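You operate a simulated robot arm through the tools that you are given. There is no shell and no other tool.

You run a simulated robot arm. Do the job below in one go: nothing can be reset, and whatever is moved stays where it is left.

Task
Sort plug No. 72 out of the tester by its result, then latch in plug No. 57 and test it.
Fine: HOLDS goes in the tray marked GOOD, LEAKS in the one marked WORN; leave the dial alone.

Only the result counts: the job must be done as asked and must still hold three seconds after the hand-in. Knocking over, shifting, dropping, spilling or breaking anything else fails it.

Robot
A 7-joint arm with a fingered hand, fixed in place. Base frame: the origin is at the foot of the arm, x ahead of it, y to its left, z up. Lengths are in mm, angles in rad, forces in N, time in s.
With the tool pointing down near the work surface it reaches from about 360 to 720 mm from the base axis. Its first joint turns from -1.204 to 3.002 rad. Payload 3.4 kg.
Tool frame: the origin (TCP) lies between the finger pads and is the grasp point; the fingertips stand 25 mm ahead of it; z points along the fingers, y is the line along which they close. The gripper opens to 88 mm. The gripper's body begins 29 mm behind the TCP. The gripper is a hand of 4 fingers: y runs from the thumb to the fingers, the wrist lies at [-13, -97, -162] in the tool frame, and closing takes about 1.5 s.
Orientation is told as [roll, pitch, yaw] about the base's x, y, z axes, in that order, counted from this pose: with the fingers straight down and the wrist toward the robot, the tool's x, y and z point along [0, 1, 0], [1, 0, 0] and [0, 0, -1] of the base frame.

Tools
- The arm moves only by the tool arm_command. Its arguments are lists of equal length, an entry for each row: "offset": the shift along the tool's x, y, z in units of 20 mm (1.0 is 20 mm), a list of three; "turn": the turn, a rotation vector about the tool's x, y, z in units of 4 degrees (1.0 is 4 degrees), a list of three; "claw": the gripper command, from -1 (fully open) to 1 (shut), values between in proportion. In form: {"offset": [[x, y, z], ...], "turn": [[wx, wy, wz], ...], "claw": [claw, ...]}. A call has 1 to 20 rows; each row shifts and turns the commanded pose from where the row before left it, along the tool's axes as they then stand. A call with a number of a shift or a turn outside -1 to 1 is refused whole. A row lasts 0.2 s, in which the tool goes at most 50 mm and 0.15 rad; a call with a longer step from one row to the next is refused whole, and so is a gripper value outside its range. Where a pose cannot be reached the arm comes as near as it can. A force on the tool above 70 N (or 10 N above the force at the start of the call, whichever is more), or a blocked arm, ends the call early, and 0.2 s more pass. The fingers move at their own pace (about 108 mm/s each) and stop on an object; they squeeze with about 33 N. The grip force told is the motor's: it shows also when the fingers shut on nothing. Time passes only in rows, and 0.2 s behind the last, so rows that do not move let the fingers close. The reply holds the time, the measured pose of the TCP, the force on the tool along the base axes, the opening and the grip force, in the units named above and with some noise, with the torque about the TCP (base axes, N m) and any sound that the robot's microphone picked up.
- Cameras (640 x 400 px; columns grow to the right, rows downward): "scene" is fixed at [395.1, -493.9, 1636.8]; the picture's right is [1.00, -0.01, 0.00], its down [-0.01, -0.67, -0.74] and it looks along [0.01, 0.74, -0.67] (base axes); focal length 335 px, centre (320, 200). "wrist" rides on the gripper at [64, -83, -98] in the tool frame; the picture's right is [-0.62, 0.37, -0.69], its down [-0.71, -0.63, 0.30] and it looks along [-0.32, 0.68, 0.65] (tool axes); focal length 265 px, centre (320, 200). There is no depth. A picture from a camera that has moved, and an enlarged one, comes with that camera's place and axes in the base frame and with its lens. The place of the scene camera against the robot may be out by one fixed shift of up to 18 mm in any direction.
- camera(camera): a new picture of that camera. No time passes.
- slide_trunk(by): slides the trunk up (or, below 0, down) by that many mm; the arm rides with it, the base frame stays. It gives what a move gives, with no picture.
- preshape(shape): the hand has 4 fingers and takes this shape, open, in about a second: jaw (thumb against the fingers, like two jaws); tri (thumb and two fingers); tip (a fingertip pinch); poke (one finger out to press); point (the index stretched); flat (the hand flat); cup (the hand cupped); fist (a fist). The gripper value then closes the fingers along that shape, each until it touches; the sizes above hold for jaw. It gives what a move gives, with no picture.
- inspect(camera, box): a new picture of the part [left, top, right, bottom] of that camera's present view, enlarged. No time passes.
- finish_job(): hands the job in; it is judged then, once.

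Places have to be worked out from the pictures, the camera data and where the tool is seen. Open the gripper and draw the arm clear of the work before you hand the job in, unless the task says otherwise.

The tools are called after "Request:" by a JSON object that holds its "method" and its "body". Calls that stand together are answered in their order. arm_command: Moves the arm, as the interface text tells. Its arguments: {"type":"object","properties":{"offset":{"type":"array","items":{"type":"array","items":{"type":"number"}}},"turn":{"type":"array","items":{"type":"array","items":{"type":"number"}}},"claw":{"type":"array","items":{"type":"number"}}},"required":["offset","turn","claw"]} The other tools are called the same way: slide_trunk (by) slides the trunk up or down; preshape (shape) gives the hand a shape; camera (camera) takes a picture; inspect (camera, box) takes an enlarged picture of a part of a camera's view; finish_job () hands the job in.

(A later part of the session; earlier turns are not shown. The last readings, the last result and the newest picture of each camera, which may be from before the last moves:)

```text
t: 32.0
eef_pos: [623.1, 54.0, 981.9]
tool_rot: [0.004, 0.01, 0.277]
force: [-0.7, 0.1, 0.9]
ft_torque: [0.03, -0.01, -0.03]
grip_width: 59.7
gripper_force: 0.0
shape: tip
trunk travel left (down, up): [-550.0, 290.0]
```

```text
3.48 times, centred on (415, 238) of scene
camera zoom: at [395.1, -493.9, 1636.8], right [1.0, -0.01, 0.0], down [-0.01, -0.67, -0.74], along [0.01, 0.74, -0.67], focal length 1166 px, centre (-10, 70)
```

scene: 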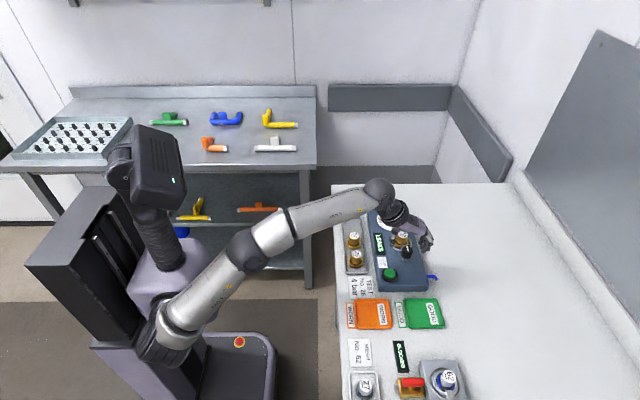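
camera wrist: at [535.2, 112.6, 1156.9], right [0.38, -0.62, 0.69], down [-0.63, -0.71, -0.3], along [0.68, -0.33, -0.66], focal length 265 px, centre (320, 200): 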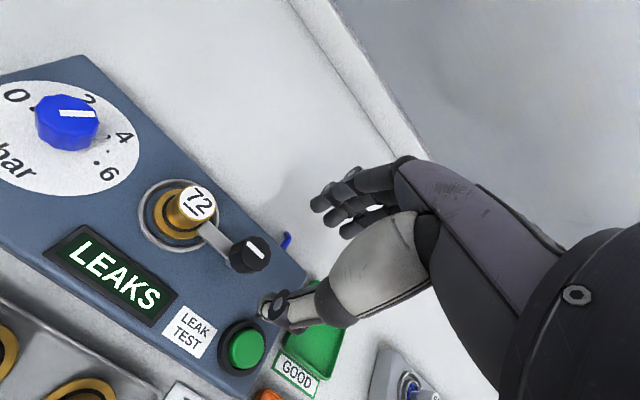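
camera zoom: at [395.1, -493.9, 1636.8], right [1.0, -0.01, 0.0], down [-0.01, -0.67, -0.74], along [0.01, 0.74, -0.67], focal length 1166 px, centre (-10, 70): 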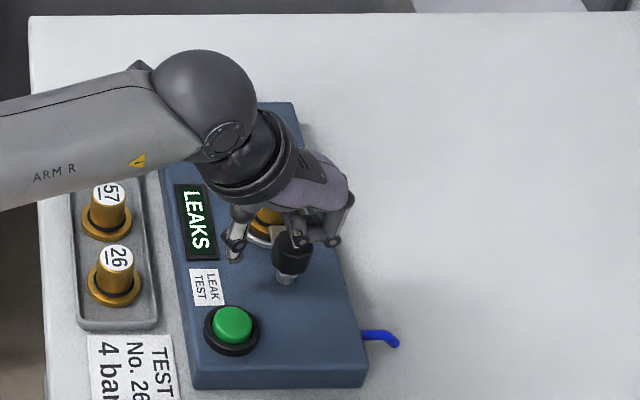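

The thumb and index straddle the knob at the right depth. I close on it.

Request:
{"method": "arm_command", "body": {"offset": [[0, 0, 0], [0, 0, 0], [0, 0, 0], [0, 0, 0], [0, 0, 0], [0, 0, 0]], "turn": [[0, 0, 0], [0, 0, 0], [0, 0, 0], [0, 0, 0], [0, 0, 0], [0, 0, 0]], "claw": [0.0, 0.3, 0.6, 1, 1, 1]}}

Request:
{"method": "inspect", "body": {"camera": "wrist", "box": [180, 140, 440, 360]}}

```text
t: 33.4
eef_pos: [623.6, 53.4, 981.1]
tool_rot: [0.005, 0.01, 0.279]
force: [-1.0, 4.4, -3.7]
ft_torque: [0.08, 0.01, 0.09]
grip_width: 17.6
gripper_force: 32.7
shape: tip
trunk travel left (down, up): [-550.0, 290.0]
```

```text
1.82 times, centred on (310, 250) of wrist
camera zoom: at [526.2, 91.6, 1082.3], right [0.53, -0.49, 0.69], down [-0.41, -0.86, -0.3], along [0.74, -0.12, -0.66], focal length 483 px, centre (338, 109)
```

zoom: 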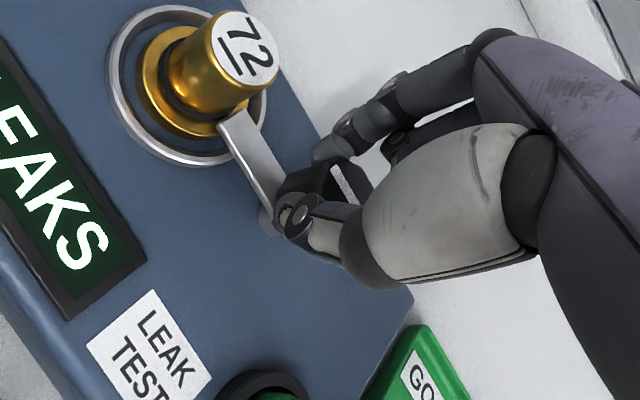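

Contact made with the knob. I turn CCW 12° as a trial and check the torque and whether the knob follows.

Request:
{"method": "arm_command", "body": {"offset": [[0, 0, 0], [0, 0, 0], [0, 0, 0], [0, 0, 0], [0, 0, 0]], "turn": [[0, 0, -0.75], [0, 0, -0.75], [0, 0, -0.75], [0, 0, -0.75], [0, 0, 0]], "claw": [1, 1, 1, 1, 1]}}

Request:
{"method": "inspect", "body": {"camera": "wrist", "box": [180, 140, 440, 360]}}

Request:
{"method": "inspect", "body": {"camera": "scene", "box": [360, 180, 470, 295]}}

```text
t: 34.6
eef_pos: [623.5, 52.9, 982.3]
tool_rot: [0.005, 0.013, 0.488]
force: [0.0, 1.3, -5.0]
ft_torque: [0.03, -0.02, -0.01]
grip_width: 17.1
gripper_force: 33.2
shape: tip
trunk travel left (down, up): [-550.0, 290.0]
```

```text
1.82 times, centred on (310, 250) of wrist
camera zoom: at [521.0, 68.4, 1082.4], right [0.62, -0.37, 0.69], down [-0.23, -0.93, -0.3], along [0.75, 0.03, -0.66], focal length 483 px, centre (338, 109)
```

zoom: 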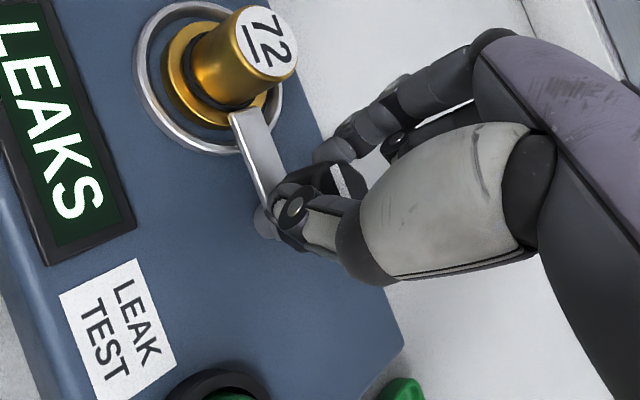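

```text
3.48 times, centred on (415, 238) of scene
camera zoom: at [395.1, -493.9, 1636.8], right [1.0, -0.01, 0.0], down [-0.01, -0.67, -0.74], along [0.01, 0.74, -0.67], focal length 1166 px, centre (-10, 70)
```

zoom: 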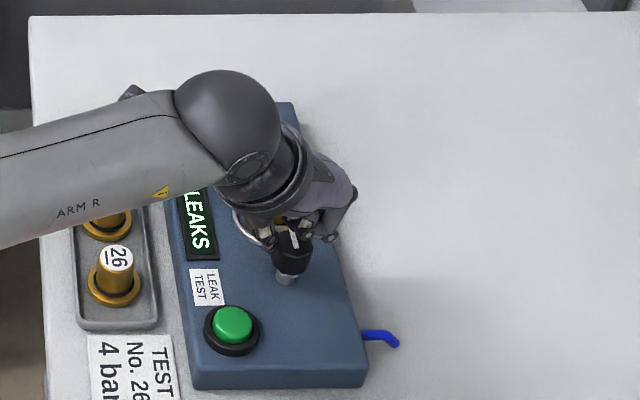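

The residual torque is nearly zero; I zoom in to tell whether the knob's white line and the bar turned with the hand.

Request:
{"method": "inspect", "body": {"camera": "wrist", "box": [230, 140, 350, 230]}}

Request:
{"method": "inspect", "body": {"camera": "scene", "box": [390, 220, 430, 270]}}

```text
4.44 times, centred on (290, 185) of wrist
camera zoom: at [521.0, 68.4, 1082.4], right [0.62, -0.37, 0.69], down [-0.23, -0.93, -0.3], along [0.75, 0.03, -0.66], focal length 1180 px, centre (453, 267)
```

zoom: 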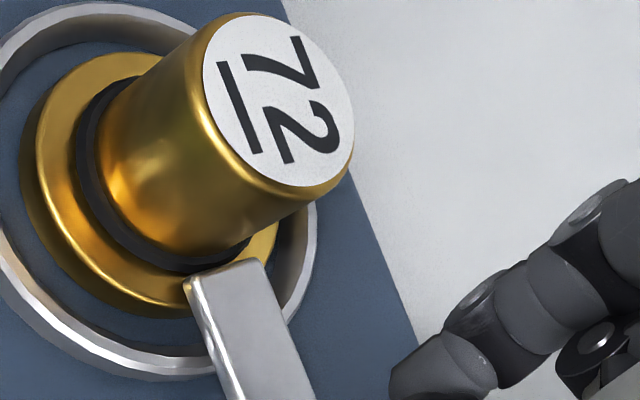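

```text
8.00 times, centred on (410, 245) of scene
camera zoom: at [395.1, -493.9, 1636.8], right [1.0, -0.01, 0.0], down [-0.01, -0.67, -0.74], along [0.01, 0.74, -0.67], focal length 2681 px, centre (-400, -160)
```

zoom: 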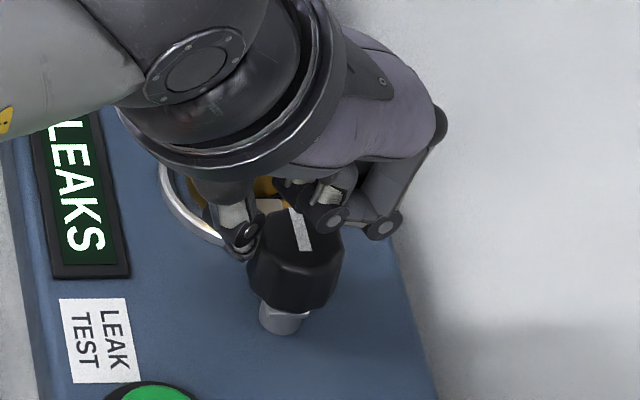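

The white line and bar have not turned — the fingers slipped, apparently pinching only the upper far edge of the knob. I open up and look at where the tips actually sit relative to it.

Request:
{"method": "arm_command", "body": {"offset": [[0, 0, 0], [0, 0, 0], [0, 0, 0]], "turn": [[0, 0, 0], [0, 0, 0], [0, 0, 0]], "claw": [-0.1, -0.1, -0.1]}}

Request:
{"method": "inspect", "body": {"camera": "scene", "box": [390, 215, 440, 265]}}

Request:
{"method": "inspect", "body": {"camera": "wrist", "box": [220, 150, 380, 310]}}

```text
t: 35.4
eef_pos: [623.0, 52.9, 982.9]
tool_rot: [0.006, 0.007, 0.486]
force: [-0.3, 1.1, 0.4]
ft_torque: [0.02, -0.01, 0.01]
grip_width: 47.9
gripper_force: 0.0
shape: tip
trunk travel left (down, up): [-550.0, 290.0]
```

```text
8.00 times, centred on (415, 240) of scene
camera zoom: at [395.1, -493.9, 1636.8], right [1.0, -0.01, 0.0], down [-0.01, -0.67, -0.74], along [0.01, 0.74, -0.67], focal length 2681 px, centre (-440, -120)
```

zoom: 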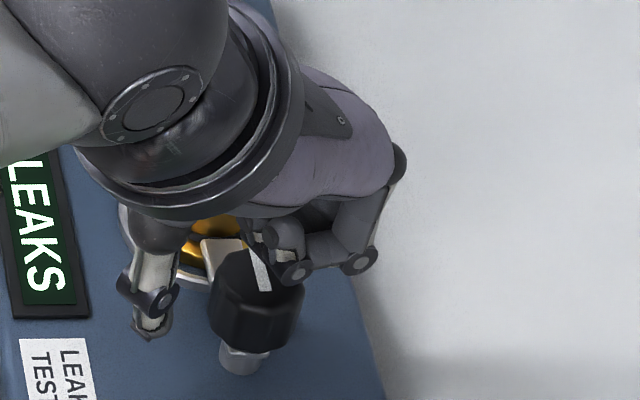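

```text
2.50 times, centred on (300, 230) of wrist
camera zoom: at [520.3, 68.1, 1083.3], right [0.62, -0.38, 0.69], down [-0.23, -0.93, -0.3], along [0.75, 0.03, -0.66], focal length 664 px, centre (370, 125)
```

zoom: 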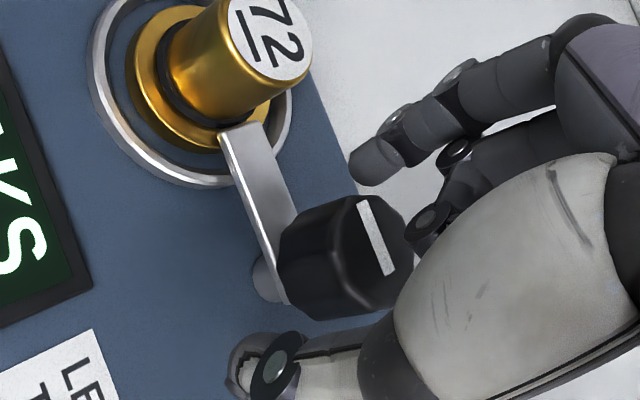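

The thumb reaches low but in this shape the index stays higher, so the pinch rides the knob's upper edge. I rise, switch back to jaw (whose fingertips are only ~12 mm apart, narrow enough to turn beside plug 72), and turn back toward yaw 0.2 for a deeper, centred grip.

Request:
{"method": "arm_command", "body": {"offset": [[0, 0, -0.6], [0, 0, -0.8], [0, 0, -0.8], [0, 0, 0], [0, 0, 0], [0, 0, 0], [0, 0, 0], [0, 0, 0]], "turn": [[0, 0, 0], [0, 0, 0], [0, 0, 0], [0, 0, 1], [0, 0, 1], [0, 0, 1], [0, 0, 1], [0, 0, 0]], "claw": [-0.36, -0.36, -0.36, -0.36, -0.36, -0.36, -0.36, -0.36]}}

Request:
{"method": "preshape", "body": {"shape": "jaw"}}

Request:
{"method": "arm_command", "body": {"offset": [[0, 0, 0], [0, 0, 0]], "turn": [[0, 0, 0], [0, 0, 0]], "claw": [-0.36, -0.36]}}

Request:
{"method": "inspect", "body": {"camera": "wrist", "box": [180, 140, 440, 360]}}

Request:
{"method": "inspect", "body": {"camera": "scene", "box": [380, 190, 450, 260]}}

```text
t: 37.2
eef_pos: [623.5, 51.6, 1025.9]
tool_rot: [0.002, 0.012, 0.209]
force: [-0.3, 0.2, 0.1]
ft_torque: [-0.01, 0.03, -0.02]
grip_width: 59.4
gripper_force: 0.2
shape: tip
trunk travel left (down, up): [-550.0, 290.0]
```

```text
t: 38.1
eef_pos: [623.5, 50.8, 1026.8]
tool_rot: [0.001, 0.009, 0.209]
force: [-0.2, 0.2, 0.4]
ft_torque: [0.02, -0.04, -0.02]
grip_width: 88.1
gripper_force: 0.2
shape: jaw
trunk travel left (down, up): [-550.0, 290.0]
```

```text
t: 38.7
eef_pos: [623.0, 52.5, 1026.3]
tool_rot: [0.002, 0.011, 0.206]
force: [0.1, 0.4, -0.7]
ft_torque: [0.01, 0.01, 0.02]
grip_width: 60.2
gripper_force: 0.2
shape: jaw
trunk travel left (down, up): [-550.0, 290.0]
```

```text
1.82 times, centred on (310, 250) of wrist
camera zoom: at [529.2, 96.4, 1126.3], right [0.5, -0.53, 0.69], down [-0.47, -0.83, -0.3], along [0.73, -0.18, -0.66], focal length 483 px, centre (338, 109)
```

zoom: 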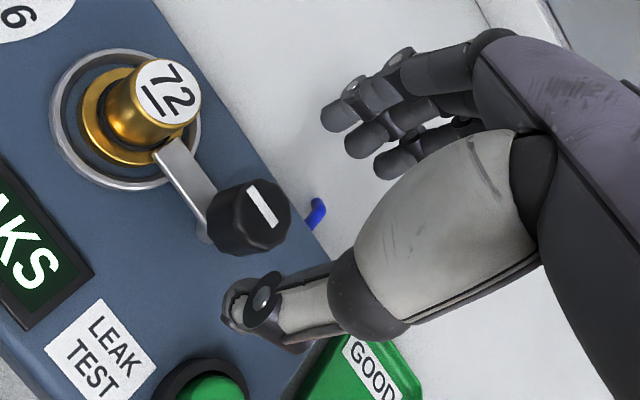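

```text
5.71 times, centred on (415, 225) of scene
camera zoom: at [395.1, -493.9, 1636.8], right [1.0, -0.01, 0.0], down [-0.01, -0.67, -0.74], along [0.01, 0.74, -0.67], focal length 1915 px, centre (-223, 57)
```

zoom: 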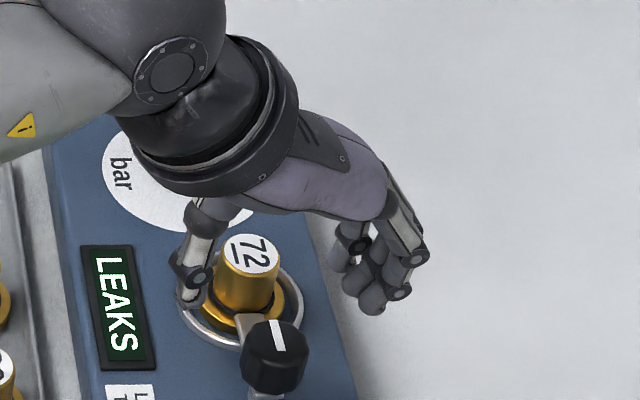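

Jaw fingertips span about 38 mm total. I shift +3.5 mm in x to centre on the knob and descend to z≈984.

Request:
{"method": "arm_command", "body": {"offset": [[-0.02, 0.175, 0.5], [0, 0, 0.55], [0, 0, 0.55], [0, 0, 0.55], [0, 0, 0], [0, 0, 0]], "turn": [[0, 0, 0], [0, 0, 0], [0, 0, 0], [0, 0, 0], [0, 0, 0], [0, 0, 0]], "claw": [-0.36, -0.36, -0.36, -0.36, -0.36, -0.36]}}

Request:
{"method": "inspect", "body": {"camera": "wrist", "box": [180, 140, 440, 360]}}

Request:
{"method": "inspect", "body": {"camera": "scene", "box": [380, 200, 450, 270]}}

```text
t: 40.1
eef_pos: [625.9, 52.0, 983.4]
tool_rot: [0.002, 0.01, 0.206]
force: [0.5, 0.3, 0.3]
ft_torque: [0.02, -0.01, -0.02]
grip_width: 60.2
gripper_force: 0.1
shape: jaw
trunk travel left (down, up): [-550.0, 290.0]
```

```text
1.82 times, centred on (310, 250) of wrist
camera zoom: at [532.6, 96.2, 1082.5], right [0.5, -0.53, 0.69], down [-0.47, -0.83, -0.3], along [0.73, -0.18, -0.66], focal length 483 px, centre (338, 109)
```

zoom: 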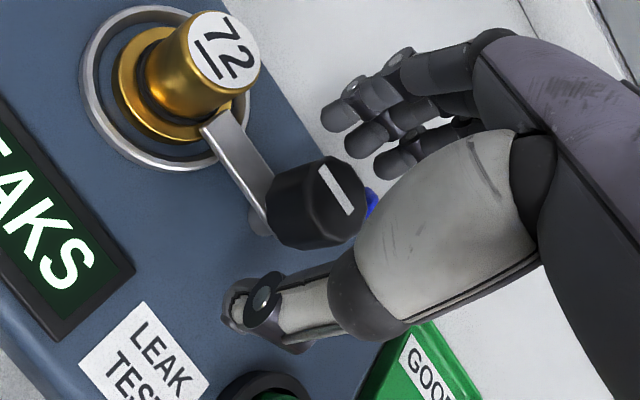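

```text
5.71 times, centred on (415, 235) of scene
camera zoom: at [395.1, -493.9, 1636.8], right [1.0, -0.01, 0.0], down [-0.01, -0.67, -0.74], along [0.01, 0.74, -0.67], focal length 1915 px, centre (-223, 0)
```

zoom: 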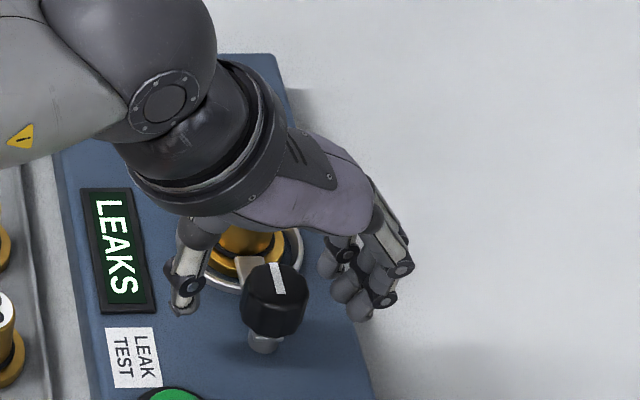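

Thumb and middle finger now straddle the knob centrally at mid-height. I close the jaw.

Request:
{"method": "arm_command", "body": {"offset": [[0, 0, 0], [0, 0, 0], [0, 0, 0], [0, 0, 0], [0, 0, 0], [0, 0, 0]], "turn": [[0, 0, 0], [0, 0, 0], [0, 0, 0], [0, 0, 0], [0, 0, 0], [0, 0, 0]], "claw": [0.0, 0.3, 0.6, 1, 1, 1]}}

Request:
{"method": "inspect", "body": {"camera": "wrist", "box": [180, 140, 440, 360]}}

Request:
{"method": "inspect", "body": {"camera": "scene", "box": [380, 200, 450, 270]}}

```text
t: 41.5
eef_pos: [626.2, 53.3, 981.2]
tool_rot: [0.002, 0.011, 0.209]
force: [-0.1, 2.9, -2.2]
ft_torque: [0.06, -0.04, 0.07]
grip_width: 17.9
gripper_force: 32.6
shape: jaw
trunk travel left (down, up): [-550.0, 290.0]
```

```text
1.82 times, centred on (310, 250) of wrist
camera zoom: at [532.8, 97.1, 1082.0], right [0.5, -0.53, 0.69], down [-0.47, -0.83, -0.3], along [0.73, -0.18, -0.66], focal length 483 px, centre (338, 109)
```

zoom: 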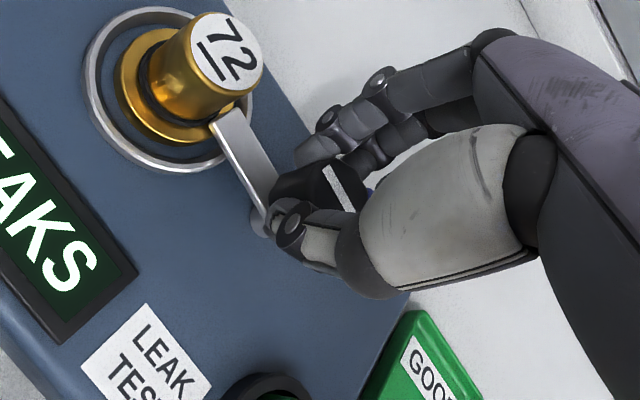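

```text
5.71 times, centred on (415, 235) of scene
camera zoom: at [395.1, -493.9, 1636.8], right [1.0, -0.01, 0.0], down [-0.01, -0.67, -0.74], along [0.01, 0.74, -0.67], focal length 1915 px, centre (-223, 0)
```

zoom: 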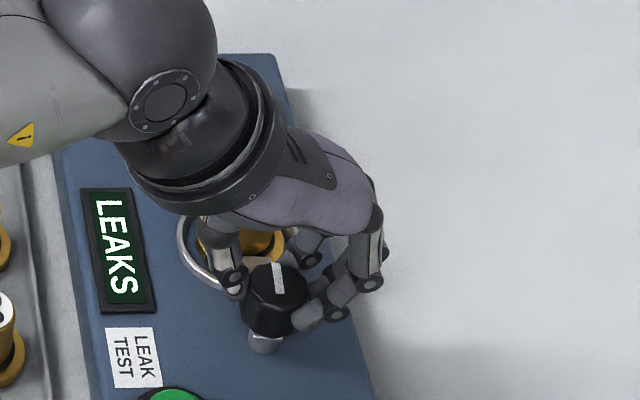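

Now the three fingers cage the knob from the far side with the thumb opposite. I try CCW 12° again and look.

Request:
{"method": "arm_command", "body": {"offset": [[0, 0, 0], [0, 0, 0], [0, 0, 0], [0, 0, 0], [0, 0, 0]], "turn": [[0, 0, -0.75], [0, 0, -0.75], [0, 0, -0.75], [0, 0, -0.75], [0, 0, 0]], "claw": [1, 1, 1, 1, 1]}}

Request:
{"method": "inspect", "body": {"camera": "wrist", "box": [180, 140, 440, 360]}}

Request:
{"method": "inspect", "body": {"camera": "scene", "box": [380, 200, 450, 270]}}

```text
t: 42.7
eef_pos: [626.0, 51.8, 982.9]
tool_rot: [0.006, 0.011, 0.418]
force: [-1.1, -1.3, -6.6]
ft_torque: [0.01, 0.01, -0.1]
grip_width: 17.3
gripper_force: 33.4
shape: jaw
trunk travel left (down, up): [-550.0, 290.0]
```

```text
1.82 times, centred on (310, 250) of wrist
camera zoom: at [525.2, 75.0, 1082.5], right [0.6, -0.42, 0.69], down [-0.29, -0.91, -0.3], along [0.75, -0.02, -0.66], focal length 483 px, centre (338, 109)
```

zoom: 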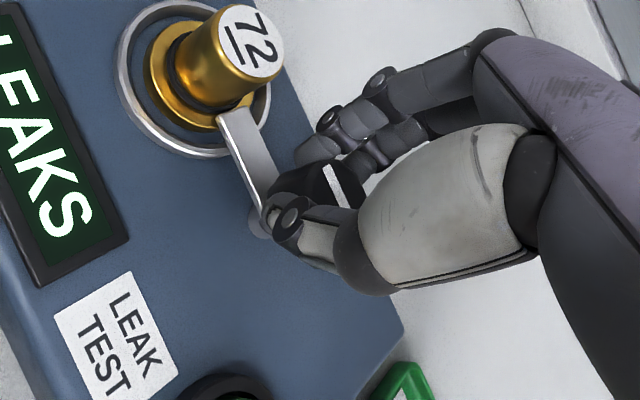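

```text
5.71 times, centred on (415, 235) of scene
camera zoom: at [395.1, -493.9, 1636.8], right [1.0, -0.01, 0.0], down [-0.01, -0.67, -0.74], along [0.01, 0.74, -0.67], focal length 1915 px, centre (-223, 0)
```

zoom: 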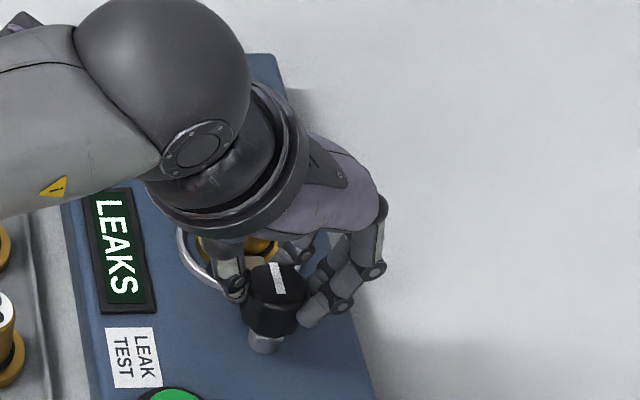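

The bar stayed put again with about −0.1 N·m resisting, so CCW looks blocked by a stop. From here I try turning the other way (CW 20°) with the same grip.

Request:
{"method": "arm_command", "body": {"offset": [[0, 0, 0], [0, 0, 0], [0, 0, 0], [0, 0, 0], [0, 0, 0], [0, 0, 0]], "turn": [[0, 0, 1], [0, 0, 1], [0, 0, 1], [0, 0, 1], [0, 0, 1], [0, 0, 0]], "claw": [1, 1, 1, 1, 1, 1]}}

Request:
{"method": "inspect", "body": {"camera": "wrist", "box": [180, 140, 440, 360]}}

Request:
{"method": "inspect", "body": {"camera": "scene", "box": [380, 200, 450, 270]}}

```text
t: 44.1
eef_pos: [628.9, 53.4, 983.2]
tool_rot: [0.005, 0.014, 0.066]
force: [-1.8, 4.8, -12.2]
ft_torque: [0.1, 0.01, 0.0]
grip_width: 17.3
gripper_force: 33.1
shape: jaw
trunk travel left (down, up): [-550.0, 290.0]
```

```text
1.82 times, centred on (310, 250) of wrist
camera zoom: at [542.1, 109.5, 1083.2], right [0.42, -0.6, 0.68], down [-0.59, -0.75, -0.3], along [0.69, -0.28, -0.66], focal length 483 px, centre (338, 109)
```

zoom: 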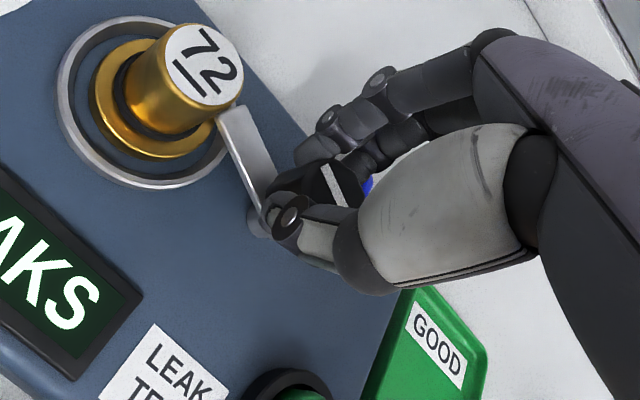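

```text
5.71 times, centred on (415, 235) of scene
camera zoom: at [395.1, -493.9, 1636.8], right [1.0, -0.01, 0.0], down [-0.01, -0.67, -0.74], along [0.01, 0.74, -0.67], focal length 1915 px, centre (-223, 0)
```

zoom: 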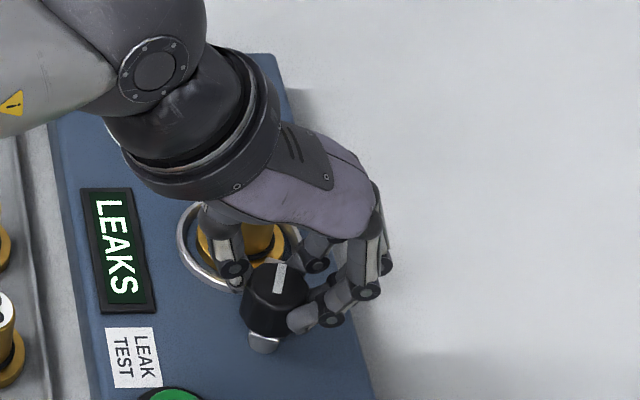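

Turning clockwise works: the white line and bar moved about 20° CW with the hand. Since the arm can't yaw further CW here, I release, lift, re-yaw CCW 40°, and come down for another bite.

Request:
{"method": "arm_command", "body": {"offset": [[0, 0, 0], [0, 0, 0], [0, 0, -0.5], [0, 0, -1], [0, 0, 0], [0, 0, 0], [0, 0, 0], [0, 0, 0], [0, 0, 0], [0, 0, 0], [0, 0, 0], [0, 0, 0], [0, 0, 0], [0, 0, 0], [0, 0, 0], [0, 0, 0]], "turn": [[0, 0, 0], [0, 0, 0], [0, 0, 0], [0, 0, 0], [0, 0, -1], [0, 0, -1], [0, 0, -1], [0, 0, -1], [0, 0, -1], [0, 0, -1], [0, 0, -1], [0, 0, -1], [0, 0, -1], [0, 0, -1], [0, 0, 0], [0, 0, 0]], "claw": [-0.3, -0.3, -0.3, -0.3, -0.3, -0.3, -0.3, -0.3, -0.3, -0.3, -0.3, -0.3, -0.3, -0.3, -0.3, -0.3]}}

Request:
{"method": "inspect", "body": {"camera": "wrist", "box": [180, 140, 440, 360]}}

Request:
{"method": "inspect", "body": {"camera": "scene", "box": [380, 200, 450, 270]}}

```text
t: 47.5
eef_pos: [626.8, 52.3, 1012.2]
tool_rot: [0.008, 0.008, 0.768]
force: [-0.4, -0.1, -0.1]
ft_torque: [0.0, 0.01, 0.01]
grip_width: 56.9
gripper_force: 0.1
shape: jaw
trunk travel left (down, up): [-550.0, 290.0]
```

```text
1.82 times, centred on (310, 250) of wrist
camera zoom: at [522.9, 39.4, 1113.4], right [0.7, -0.19, 0.68], down [0.04, -0.95, -0.3], along [0.71, 0.24, -0.66], focal length 483 px, centre (338, 109)
```

zoom: 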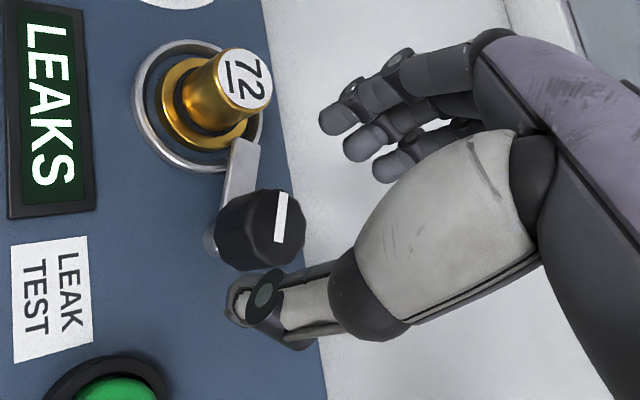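

```text
5.71 times, centred on (415, 235) of scene
camera zoom: at [395.1, -493.9, 1636.8], right [1.0, -0.01, 0.0], down [-0.01, -0.67, -0.74], along [0.01, 0.74, -0.67], focal length 1915 px, centre (-223, 0)
```

zoom: 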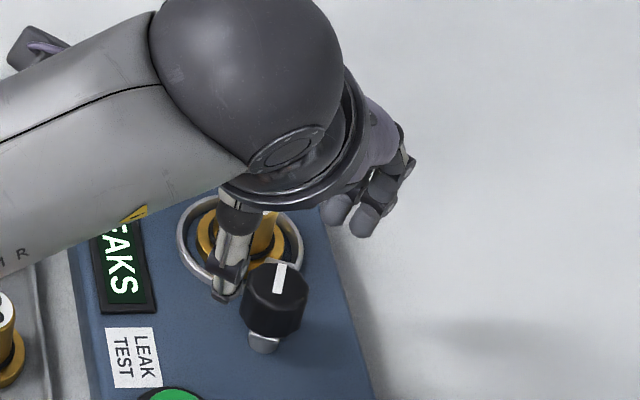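

The bar has swung ~20° CW. From the knob's silhouette its axis is really about 7 mm toward −y of my TCP axis (the white mark is off-centre), which explains the weak chord grip. I shift the hand accordingly and recheck.

Request:
{"method": "arm_command", "body": {"offset": [[-0.2, -0.26, 0], [0, 0, 0], [0, 0, 0]], "turn": [[0, 0, 0], [0, 0, 0], [0, 0, 0]], "claw": [-0.3, -0.3, -0.3]}}

Request:
{"method": "inspect", "body": {"camera": "wrist", "box": [210, 180, 370, 280]}}

```text
t: 48.3
eef_pos: [626.5, 45.9, 1013.5]
tool_rot: [0.009, 0.01, 0.766]
force: [-0.3, 0.2, -0.5]
ft_torque: [0.0, -0.02, -0.01]
grip_width: 56.6
gripper_force: 0.0
shape: jaw
trunk travel left (down, up): [-550.0, 290.0]
```

```text
4.00 times, centred on (290, 230) of wrist
camera zoom: at [521.6, 32.5, 1114.1], right [0.7, -0.19, 0.68], down [0.04, -0.95, -0.3], along [0.71, 0.24, -0.66], focal length 1062 px, centre (440, 80)
```

zoom: 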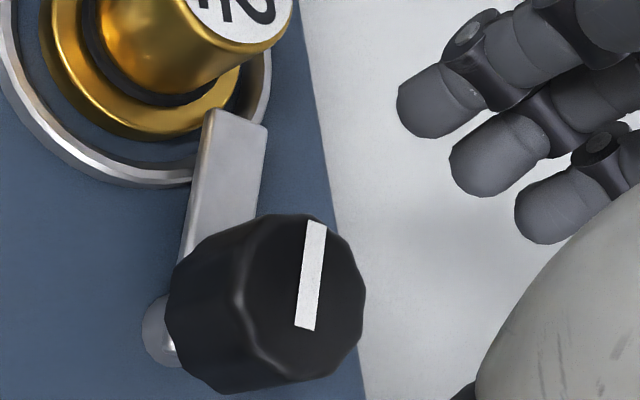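

Now the knob's top centre coincides with the TCP axis within 1 mm. I descend to z≈985 and close.

Request:
{"method": "arm_command", "body": {"offset": [[0, 0, 0.5], [0, 0, 0.5], [0, 0, 0.4], [0, 0, 0], [0, 0, 0], [0, 0, 0], [0, 0, 0], [0, 0, 0], [0, 0, 0], [0, 0, 0]], "turn": [[0, 0, 0], [0, 0, 0], [0, 0, 0], [0, 0, 0], [0, 0, 0], [0, 0, 0], [0, 0, 0], [0, 0, 0], [0, 0, 0], [0, 0, 0]], "claw": [-0.3, -0.3, -0.3, -0.3, 0.0, 0.3, 0.6, 1, 1, 1]}}

Request:
{"method": "inspect", "body": {"camera": "wrist", "box": [180, 140, 440, 360]}}

Request:
{"method": "inspect", "body": {"camera": "scene", "box": [380, 200, 450, 270]}}

```text
t: 50.5
eef_pos: [624.0, 47.3, 986.6]
tool_rot: [0.008, 0.009, 0.768]
force: [-1.5, 2.5, -2.6]
ft_torque: [0.11, -0.07, 0.03]
grip_width: 19.0
gripper_force: 32.6
shape: jaw
trunk travel left (down, up): [-550.0, 290.0]
```

```text
1.82 times, centred on (310, 250) of wrist
camera zoom: at [520.4, 33.7, 1086.1], right [0.7, -0.19, 0.68], down [0.04, -0.95, -0.3], along [0.71, 0.24, -0.66], focal length 483 px, centre (338, 109)
```

zoom: 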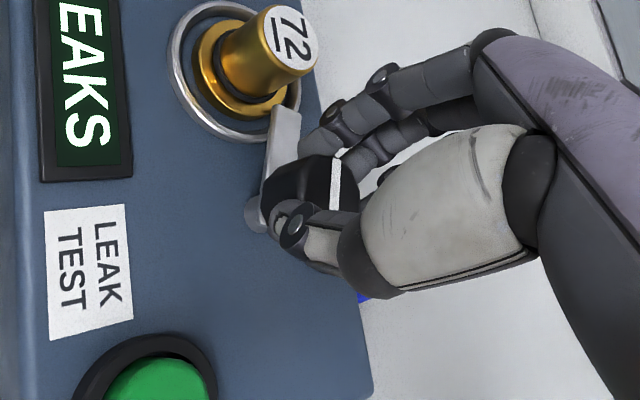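

```text
5.71 times, centred on (415, 235) of scene
camera zoom: at [395.1, -493.9, 1636.8], right [1.0, -0.01, 0.0], down [-0.01, -0.67, -0.74], along [0.01, 0.74, -0.67], focal length 1915 px, centre (-223, 0)
```

zoom: 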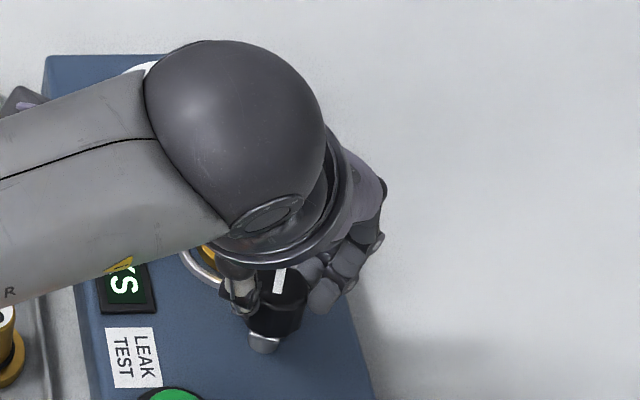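

Grip is solid. I turn clockwise 40° back to yaw ≈ 0.07.

Request:
{"method": "arm_command", "body": {"offset": [[0, 0, 0], [0, 0, 0], [0, 0, 0], [0, 0, 0], [0, 0, 0], [0, 0, 0], [0, 0, 0], [0, 0, 0], [0, 0, 0], [0, 0, 0], [0, 0, 0]], "turn": [[0, 0, 1], [0, 0, 1], [0, 0, 1], [0, 0, 1], [0, 0, 1], [0, 0, 1], [0, 0, 1], [0, 0, 1], [0, 0, 1], [0, 0, 0.9], [0, 0, 0]], "claw": [1, 1, 1, 1, 1, 1, 1, 1, 1, 1, 1]}}

Request:
{"method": "inspect", "body": {"camera": "wrist", "box": [180, 140, 440, 360]}}

Request:
{"method": "inspect", "body": {"camera": "scene", "box": [380, 200, 450, 270]}}

```text
t: 52.9
eef_pos: [627.4, 47.8, 985.5]
tool_rot: [0.001, 0.012, 0.075]
force: [4.5, 12.2, -2.7]
ft_torque: [0.18, -0.19, 0.05]
grip_width: 18.6
gripper_force: 33.1
shape: jaw
trunk travel left (down, up): [-550.0, 290.0]
```

```text
1.82 times, centred on (310, 250) of wrist
camera zoom: at [539.7, 103.7, 1085.6], right [0.42, -0.59, 0.69], down [-0.58, -0.76, -0.3], along [0.7, -0.27, -0.66], focal length 483 px, centre (338, 109)
```

zoom: 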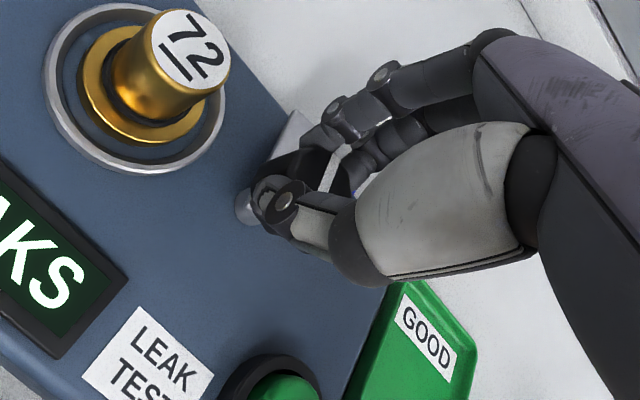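

```text
5.71 times, centred on (415, 235) of scene
camera zoom: at [395.1, -493.9, 1636.8], right [1.0, -0.01, 0.0], down [-0.01, -0.67, -0.74], along [0.01, 0.74, -0.67], focal length 1915 px, centre (-223, 0)
```

zoom: 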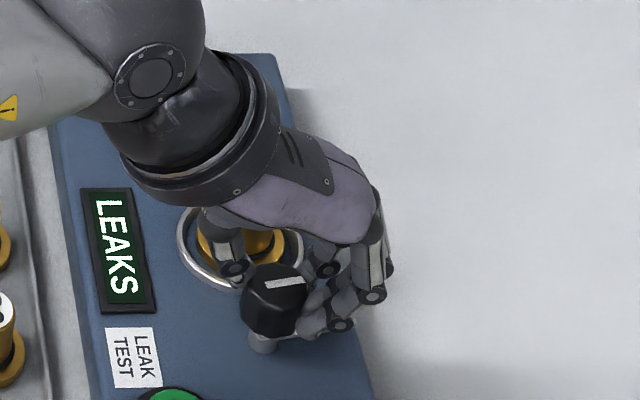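

The white line now points nearly toward +x (≈65–70° from latched). I take one more bite to swing it fully clear: release, lift, re-yaw 28° CCW, and check.

Request:
{"method": "arm_command", "body": {"offset": [[0, 0, 0], [0, 0, 0], [0, 0, -0.5], [0, 0, -0.9], [0, 0, 0], [0, 0, 0], [0, 0, 0], [0, 0, 0], [0, 0, 0], [0, 0, 0], [0, 0, 0], [0, 0, 0], [0, 0, 0]], "turn": [[0, 0, 0], [0, 0, 0], [0, 0, 0], [0, 0, 0], [0, 0, -1], [0, 0, -1], [0, 0, -1], [0, 0, -1], [0, 0, -1], [0, 0, -1], [0, 0, -1], [0, 0, 0], [0, 0, 0]], "claw": [-0.3, -0.3, -0.3, -0.3, -0.3, -0.3, -0.3, -0.3, -0.3, -0.3, -0.3, -0.3, -0.3]}}

Request:
{"method": "inspect", "body": {"camera": "wrist", "box": [180, 140, 440, 360]}}

Request:
{"method": "inspect", "body": {"camera": "scene", "box": [380, 200, 450, 270]}}

```text
t: 55.7
eef_pos: [626.2, 46.2, 1014.0]
tool_rot: [0.007, 0.008, 0.565]
force: [0.6, 0.1, 0.5]
ft_torque: [-0.02, -0.04, 0.01]
grip_width: 56.8
gripper_force: 0.0
shape: jaw
trunk travel left (down, up): [-550.0, 290.0]
```

```text
1.82 times, centred on (310, 250) of wrist
camera zoom: at [521.7, 54.2, 1113.7], right [0.65, -0.33, 0.69], down [-0.15, -0.94, -0.3], along [0.74, 0.09, -0.66], focal length 483 px, centre (338, 109)
```

zoom: 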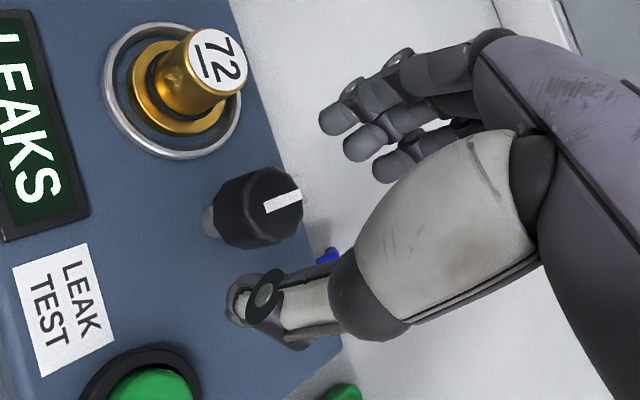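

```text
5.71 times, centred on (415, 235) of scene
camera zoom: at [395.1, -493.9, 1636.8], right [1.0, -0.01, 0.0], down [-0.01, -0.67, -0.74], along [0.01, 0.74, -0.67], focal length 1915 px, centre (-223, 0)
```

zoom: 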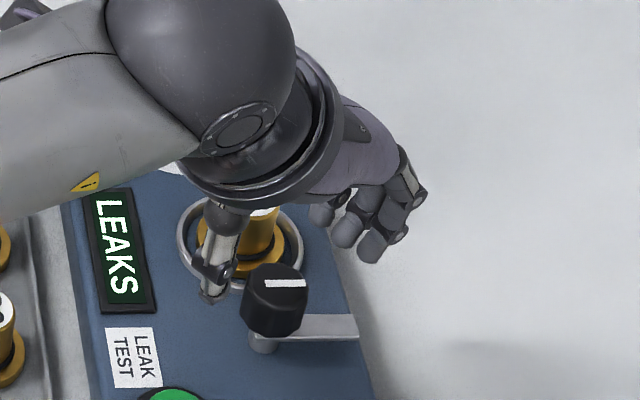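

The bar now points straight along +x, fully clear of plug 72. I move over plug 72 at z≈1018 and yaw back to about 0.25, where the arm tracks well.

Request:
{"method": "arm_command", "body": {"offset": [[0.81, 0.54, -0.1], [0.81, 0.54, -0.1], [0.81, 0.54, 0], [0, 0, 0], [0, 0, 0], [0, 0, 0], [0, 0, 0], [0, 0, 0], [0, 0, 0], [0, 0, 0]], "turn": [[0, 0, 0], [0, 0, 0], [0, 0, 0], [0, 0, 1], [0, 0, 1], [0, 0, 1], [0, 0, 1], [0, 0, 0.5], [0, 0, 0], [0, 0, 0]], "claw": [-0.3, -0.3, -0.3, -0.3, -0.3, -0.3, -0.3, -0.3, -0.3, -0.3]}}

Request:
{"method": "inspect", "body": {"camera": "wrist", "box": [180, 140, 440, 360]}}

Request:
{"method": "inspect", "body": {"camera": "scene", "box": [370, 190, 450, 270]}}

```text
t: 57.9
eef_pos: [623.5, 98.0, 1015.7]
tool_rot: [0.012, 0.011, 0.244]
force: [-0.2, -0.3, 0.6]
ft_torque: [-0.04, 0.01, 0.01]
grip_width: 56.7
gripper_force: 0.1
shape: jaw
out of reach, approached as far as the arm can: row 3
trunk travel left (down, up): [-550.0, 290.0]
```

```text
1.82 times, centred on (310, 250) of wrist
camera zoom: at [525.8, 137.6, 1116.1], right [0.51, -0.52, 0.68], down [-0.44, -0.84, -0.31], along [0.73, -0.15, -0.66], focal length 483 px, centre (338, 109)
```

zoom: 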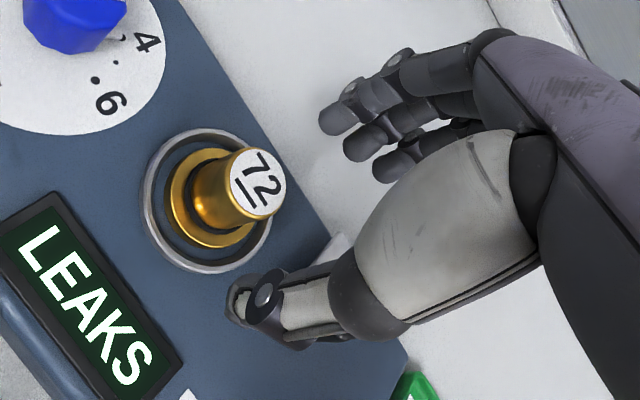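

```text
5.00 times, centred on (410, 230) of scene
camera zoom: at [395.1, -493.9, 1636.8], right [1.0, -0.01, 0.0], down [-0.01, -0.67, -0.74], along [0.01, 0.74, -0.67], focal length 1676 px, centre (-130, 50)
```

zoom: 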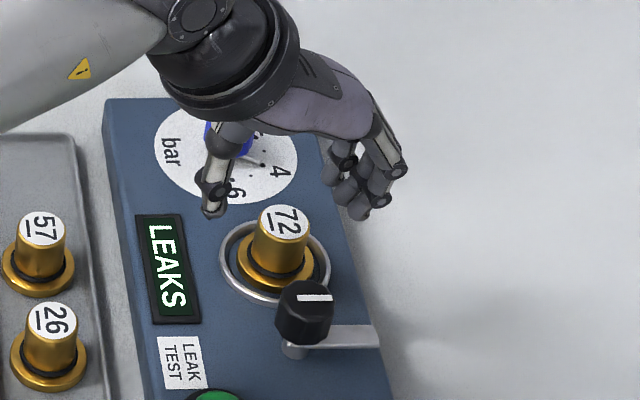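

The target is at the arm's reach edge in this posture. I raise the trunk 80 mm to shorten the reach, then will re-approach plug 72 from above.

Request:
{"method": "slide_trunk", "body": {"by": 80}}

Request:
{"method": "arm_command", "body": {"offset": [[0.2, 0.1, 1], [0.2, 0.1, 1], [0, 0, 1], [0, 0, 0.9], [0, 0, 0], [0, 0, 0]], "turn": [[0, 0, 0], [0, 0, 0], [0, 0, 0], [0, 0, 0], [0, 0, 0], [0, 0, 0]], "claw": [-0.3, -0.3, -0.3, -0.3, -0.3, -0.3]}}

Request:
{"method": "inspect", "body": {"camera": "wrist", "box": [210, 180, 370, 280]}}

```text
t: 59.1
eef_pos: [621.4, 97.1, 1093.8]
tool_rot: [0.008, 0.012, 0.243]
force: [0.5, 0.4, -0.5]
ft_torque: [0.01, 0.03, -0.01]
grip_width: 56.6
gripper_force: 0.0
shape: jaw
trunk travel left (down, up): [-630.0, 210.0]
```

```text
t: 60.5
eef_pos: [629.1, 92.4, 1003.1]
tool_rot: [0.031, 0.038, 0.219]
force: [-0.9, -0.4, 0.6]
ft_torque: [-0.01, 0.02, 0.0]
grip_width: 56.6
gripper_force: 0.1
shape: jaw
trunk travel left (down, up): [-630.0, 210.0]
```

```text
4.00 times, centred on (290, 230) of wrist
camera zoom: at [537.2, 133.8, 1106.8], right [0.52, -0.54, 0.66], down [-0.47, -0.83, -0.3], along [0.71, -0.15, -0.69], focal length 1062 px, centre (440, 80)
```

zoom: 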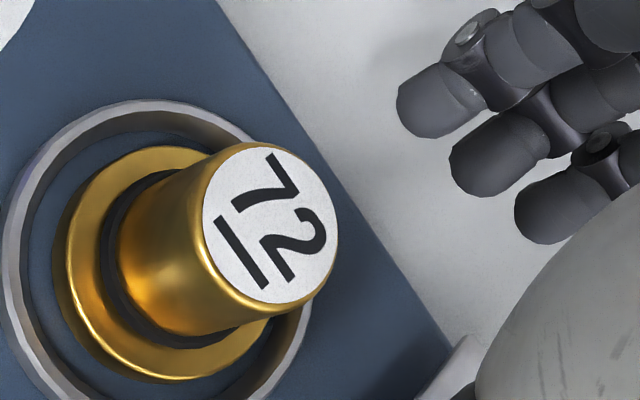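

Tilt errors grew, so at this y the hand needs more CCW yaw. I turn 24° CCW here and re-read.

Request:
{"method": "arm_command", "body": {"offset": [[0, 0, 0], [0, 0, 0], [0, 0, 0], [0, 0, 0], [0, 0, 0], [0, 0, 0], [0, 0, 0], [0, 0, 0]], "turn": [[0, 0, -1], [0, 0, -1], [0, 0, -1], [0, 0, -1], [0, 0, -1], [0, 0, -1], [0, 0, 0], [0, 0, 0]], "claw": [-0.3, -0.3, -0.3, -0.3, -0.3, -0.3, -0.3, -0.3]}}

Request:
{"method": "inspect", "body": {"camera": "wrist", "box": [180, 140, 440, 360]}}

```text
t: 62.3
eef_pos: [620.2, 111.2, 1017.0]
tool_rot: [0.01, 0.008, 0.672]
force: [0.0, -1.1, 0.5]
ft_torque: [-0.01, 0.0, -0.01]
grip_width: 56.9
gripper_force: 0.0
shape: jaw
trunk travel left (down, up): [-630.0, 210.0]
```

```text
1.82 times, centred on (310, 250) of wrist
camera zoom: at [515.7, 108.4, 1116.4], right [0.68, -0.26, 0.69], down [-0.05, -0.95, -0.3], along [0.73, 0.17, -0.66], focal length 483 px, centre (338, 109)
```

zoom: 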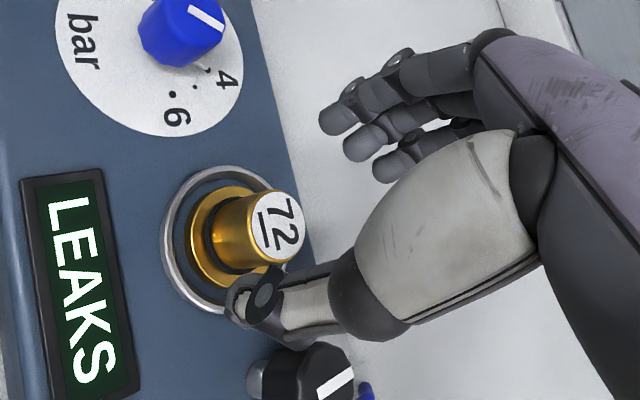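

Tracking is accurate at this yaw. Ray-casting puts plug 72's top at about (628, 102.5), so I shift there and descend to z≈1000 for a close alignment check.

Request:
{"method": "arm_command", "body": {"offset": [[-0.59, 0.06, 0], [0, 0, 0.45], [0, 0, 0.4], [0, 0, 0], [0, 0, 0]], "turn": [[0, 0, 0], [0, 0, 0], [0, 0, 0], [0, 0, 0], [0, 0, 0]], "claw": [-0.3, -0.3, -0.3, -0.3, -0.3]}}

Request:
{"method": "inspect", "body": {"camera": "wrist", "box": [180, 140, 440, 360]}}

Request:
{"method": "inspect", "body": {"camera": "scene", "box": [370, 190, 450, 270]}}

```text
t: 63.5
eef_pos: [627.9, 102.6, 1000.2]
tool_rot: [0.007, 0.009, 0.668]
force: [0.0, -0.5, -0.3]
ft_torque: [-0.01, 0.01, 0.04]
grip_width: 56.9
gripper_force: 0.0
shape: jaw
trunk travel left (down, up): [-630.0, 210.0]
```

```text
1.82 times, centred on (310, 250) of wrist
camera zoom: at [523.6, 99.3, 1099.7], right [0.68, -0.26, 0.69], down [-0.05, -0.95, -0.3], along [0.73, 0.17, -0.66], focal length 483 px, centre (338, 109)
```

zoom: 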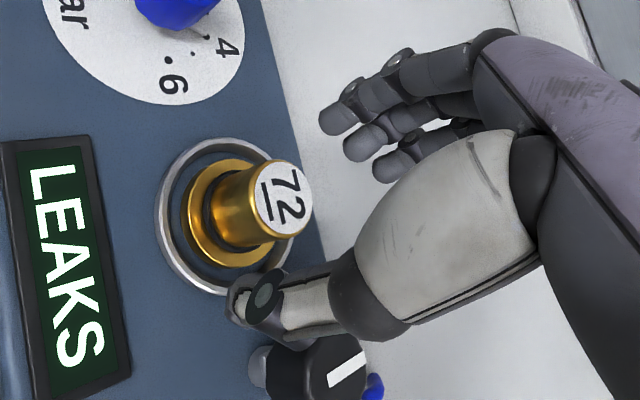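

```text
5.00 times, centred on (410, 230) of scene
camera zoom: at [395.1, -493.9, 1636.8], right [1.0, -0.01, 0.0], down [-0.01, -0.67, -0.74], along [0.01, 0.74, -0.67], focal length 1676 px, centre (-130, 50)
```

zoom: 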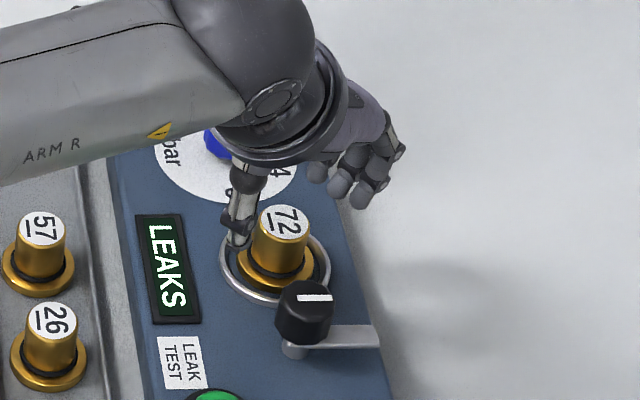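

The cap centre lies on the TCP axis within 1 mm. I descend to z≈975 and close on plug 72's cap.

Request:
{"method": "arm_command", "body": {"offset": [[0, 0, 0.45], [0, 0, 0.45], [0, 0, 0.35], [0, 0, 0], [0, 0, 0], [0, 0, 0], [0, 0, 0], [0, 0, 0], [0, 0, 0], [0, 0, 0]], "turn": [[0, 0, 0], [0, 0, 0], [0, 0, 0], [0, 0, 0], [0, 0, 0], [0, 0, 0], [0, 0, 0], [0, 0, 0], [0, 0, 0], [0, 0, 0]], "claw": [-0.3, -0.3, -0.3, -0.3, 0.0, 0.3, 0.6, 1, 1, 1]}}

Request:
{"method": "inspect", "body": {"camera": "wrist", "box": [180, 140, 440, 360]}}

Request:
{"method": "inspect", "body": {"camera": "scene", "box": [370, 190, 450, 270]}}

```text
t: 65.7
eef_pos: [627.9, 102.7, 975.4]
tool_rot: [0.008, 0.01, 0.668]
force: [0.0, 0.6, -0.4]
ft_torque: [0.01, 0.03, -0.03]
grip_width: 20.5
gripper_force: 33.3
shape: jaw
trunk travel left (down, up): [-630.0, 210.0]
```

```text
1.82 times, centred on (310, 250) of wrist
camera zoom: at [523.2, 99.8, 1075.2], right [0.68, -0.26, 0.69], down [-0.05, -0.95, -0.3], along [0.73, 0.17, -0.66], focal length 483 px, centre (338, 109)
```

zoom: 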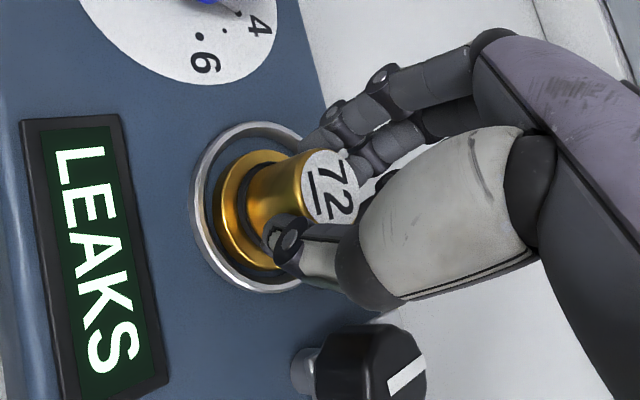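

```text
5.00 times, centred on (410, 230) of scene
camera zoom: at [395.1, -493.9, 1636.8], right [1.0, -0.01, 0.0], down [-0.01, -0.67, -0.74], along [0.01, 0.74, -0.67], focal length 1676 px, centre (-130, 50)
```

zoom: 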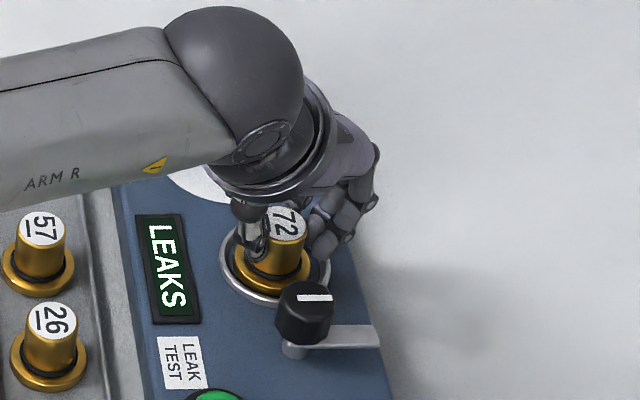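

A firm, well-centred grip (20.5 mm). I lift straight up, slowly at first.

Request:
{"method": "arm_command", "body": {"offset": [[0, 0, -0.25], [0, 0, -0.25], [0, 0, -0.5], [0, 0, -0.5], [0, 0, -0.75], [0, 0, -0.75], [0, 0, 0], [0, 0, 0]], "turn": [[0, 0, 0], [0, 0, 0], [0, 0, 0], [0, 0, 0], [0, 0, 0], [0, 0, 0], [0, 0, 0], [0, 0, 0]], "claw": [1, 1, 1, 1, 1, 1, 1, 1]}}

Request:
{"method": "inspect", "body": {"camera": "wrist", "box": [180, 140, 440, 360]}}

Request:
{"method": "inspect", "body": {"camera": "scene", "box": [370, 190, 450, 270]}}

```text
t: 67.5
eef_pos: [628.7, 103.0, 1034.3]
tool_rot: [0.006, 0.008, 0.67]
force: [0.6, 0.8, -2.4]
ft_torque: [-0.01, -0.01, -0.01]
grip_width: 20.4
gripper_force: 33.6
shape: jaw
trunk travel left (down, up): [-630.0, 210.0]
```

```text
1.82 times, centred on (310, 250) of wrist
camera zoom: at [524.9, 100.8, 1134.7], right [0.68, -0.26, 0.68], down [-0.05, -0.95, -0.3], along [0.73, 0.17, -0.66], focal length 483 px, centre (338, 109)
```

zoom: 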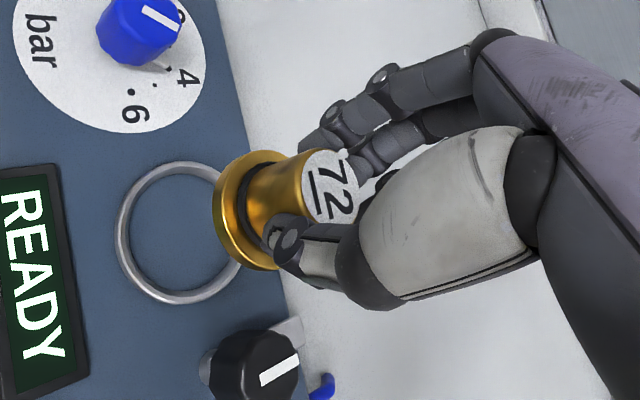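

```text
5.00 times, centred on (410, 230) of scene
camera zoom: at [395.1, -493.9, 1636.8], right [1.0, -0.01, 0.0], down [-0.01, -0.67, -0.74], along [0.01, 0.74, -0.67], focal length 1676 px, centre (-130, 50)
```

zoom: 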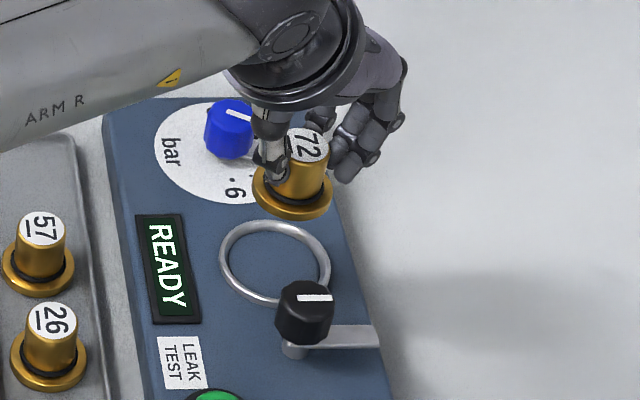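

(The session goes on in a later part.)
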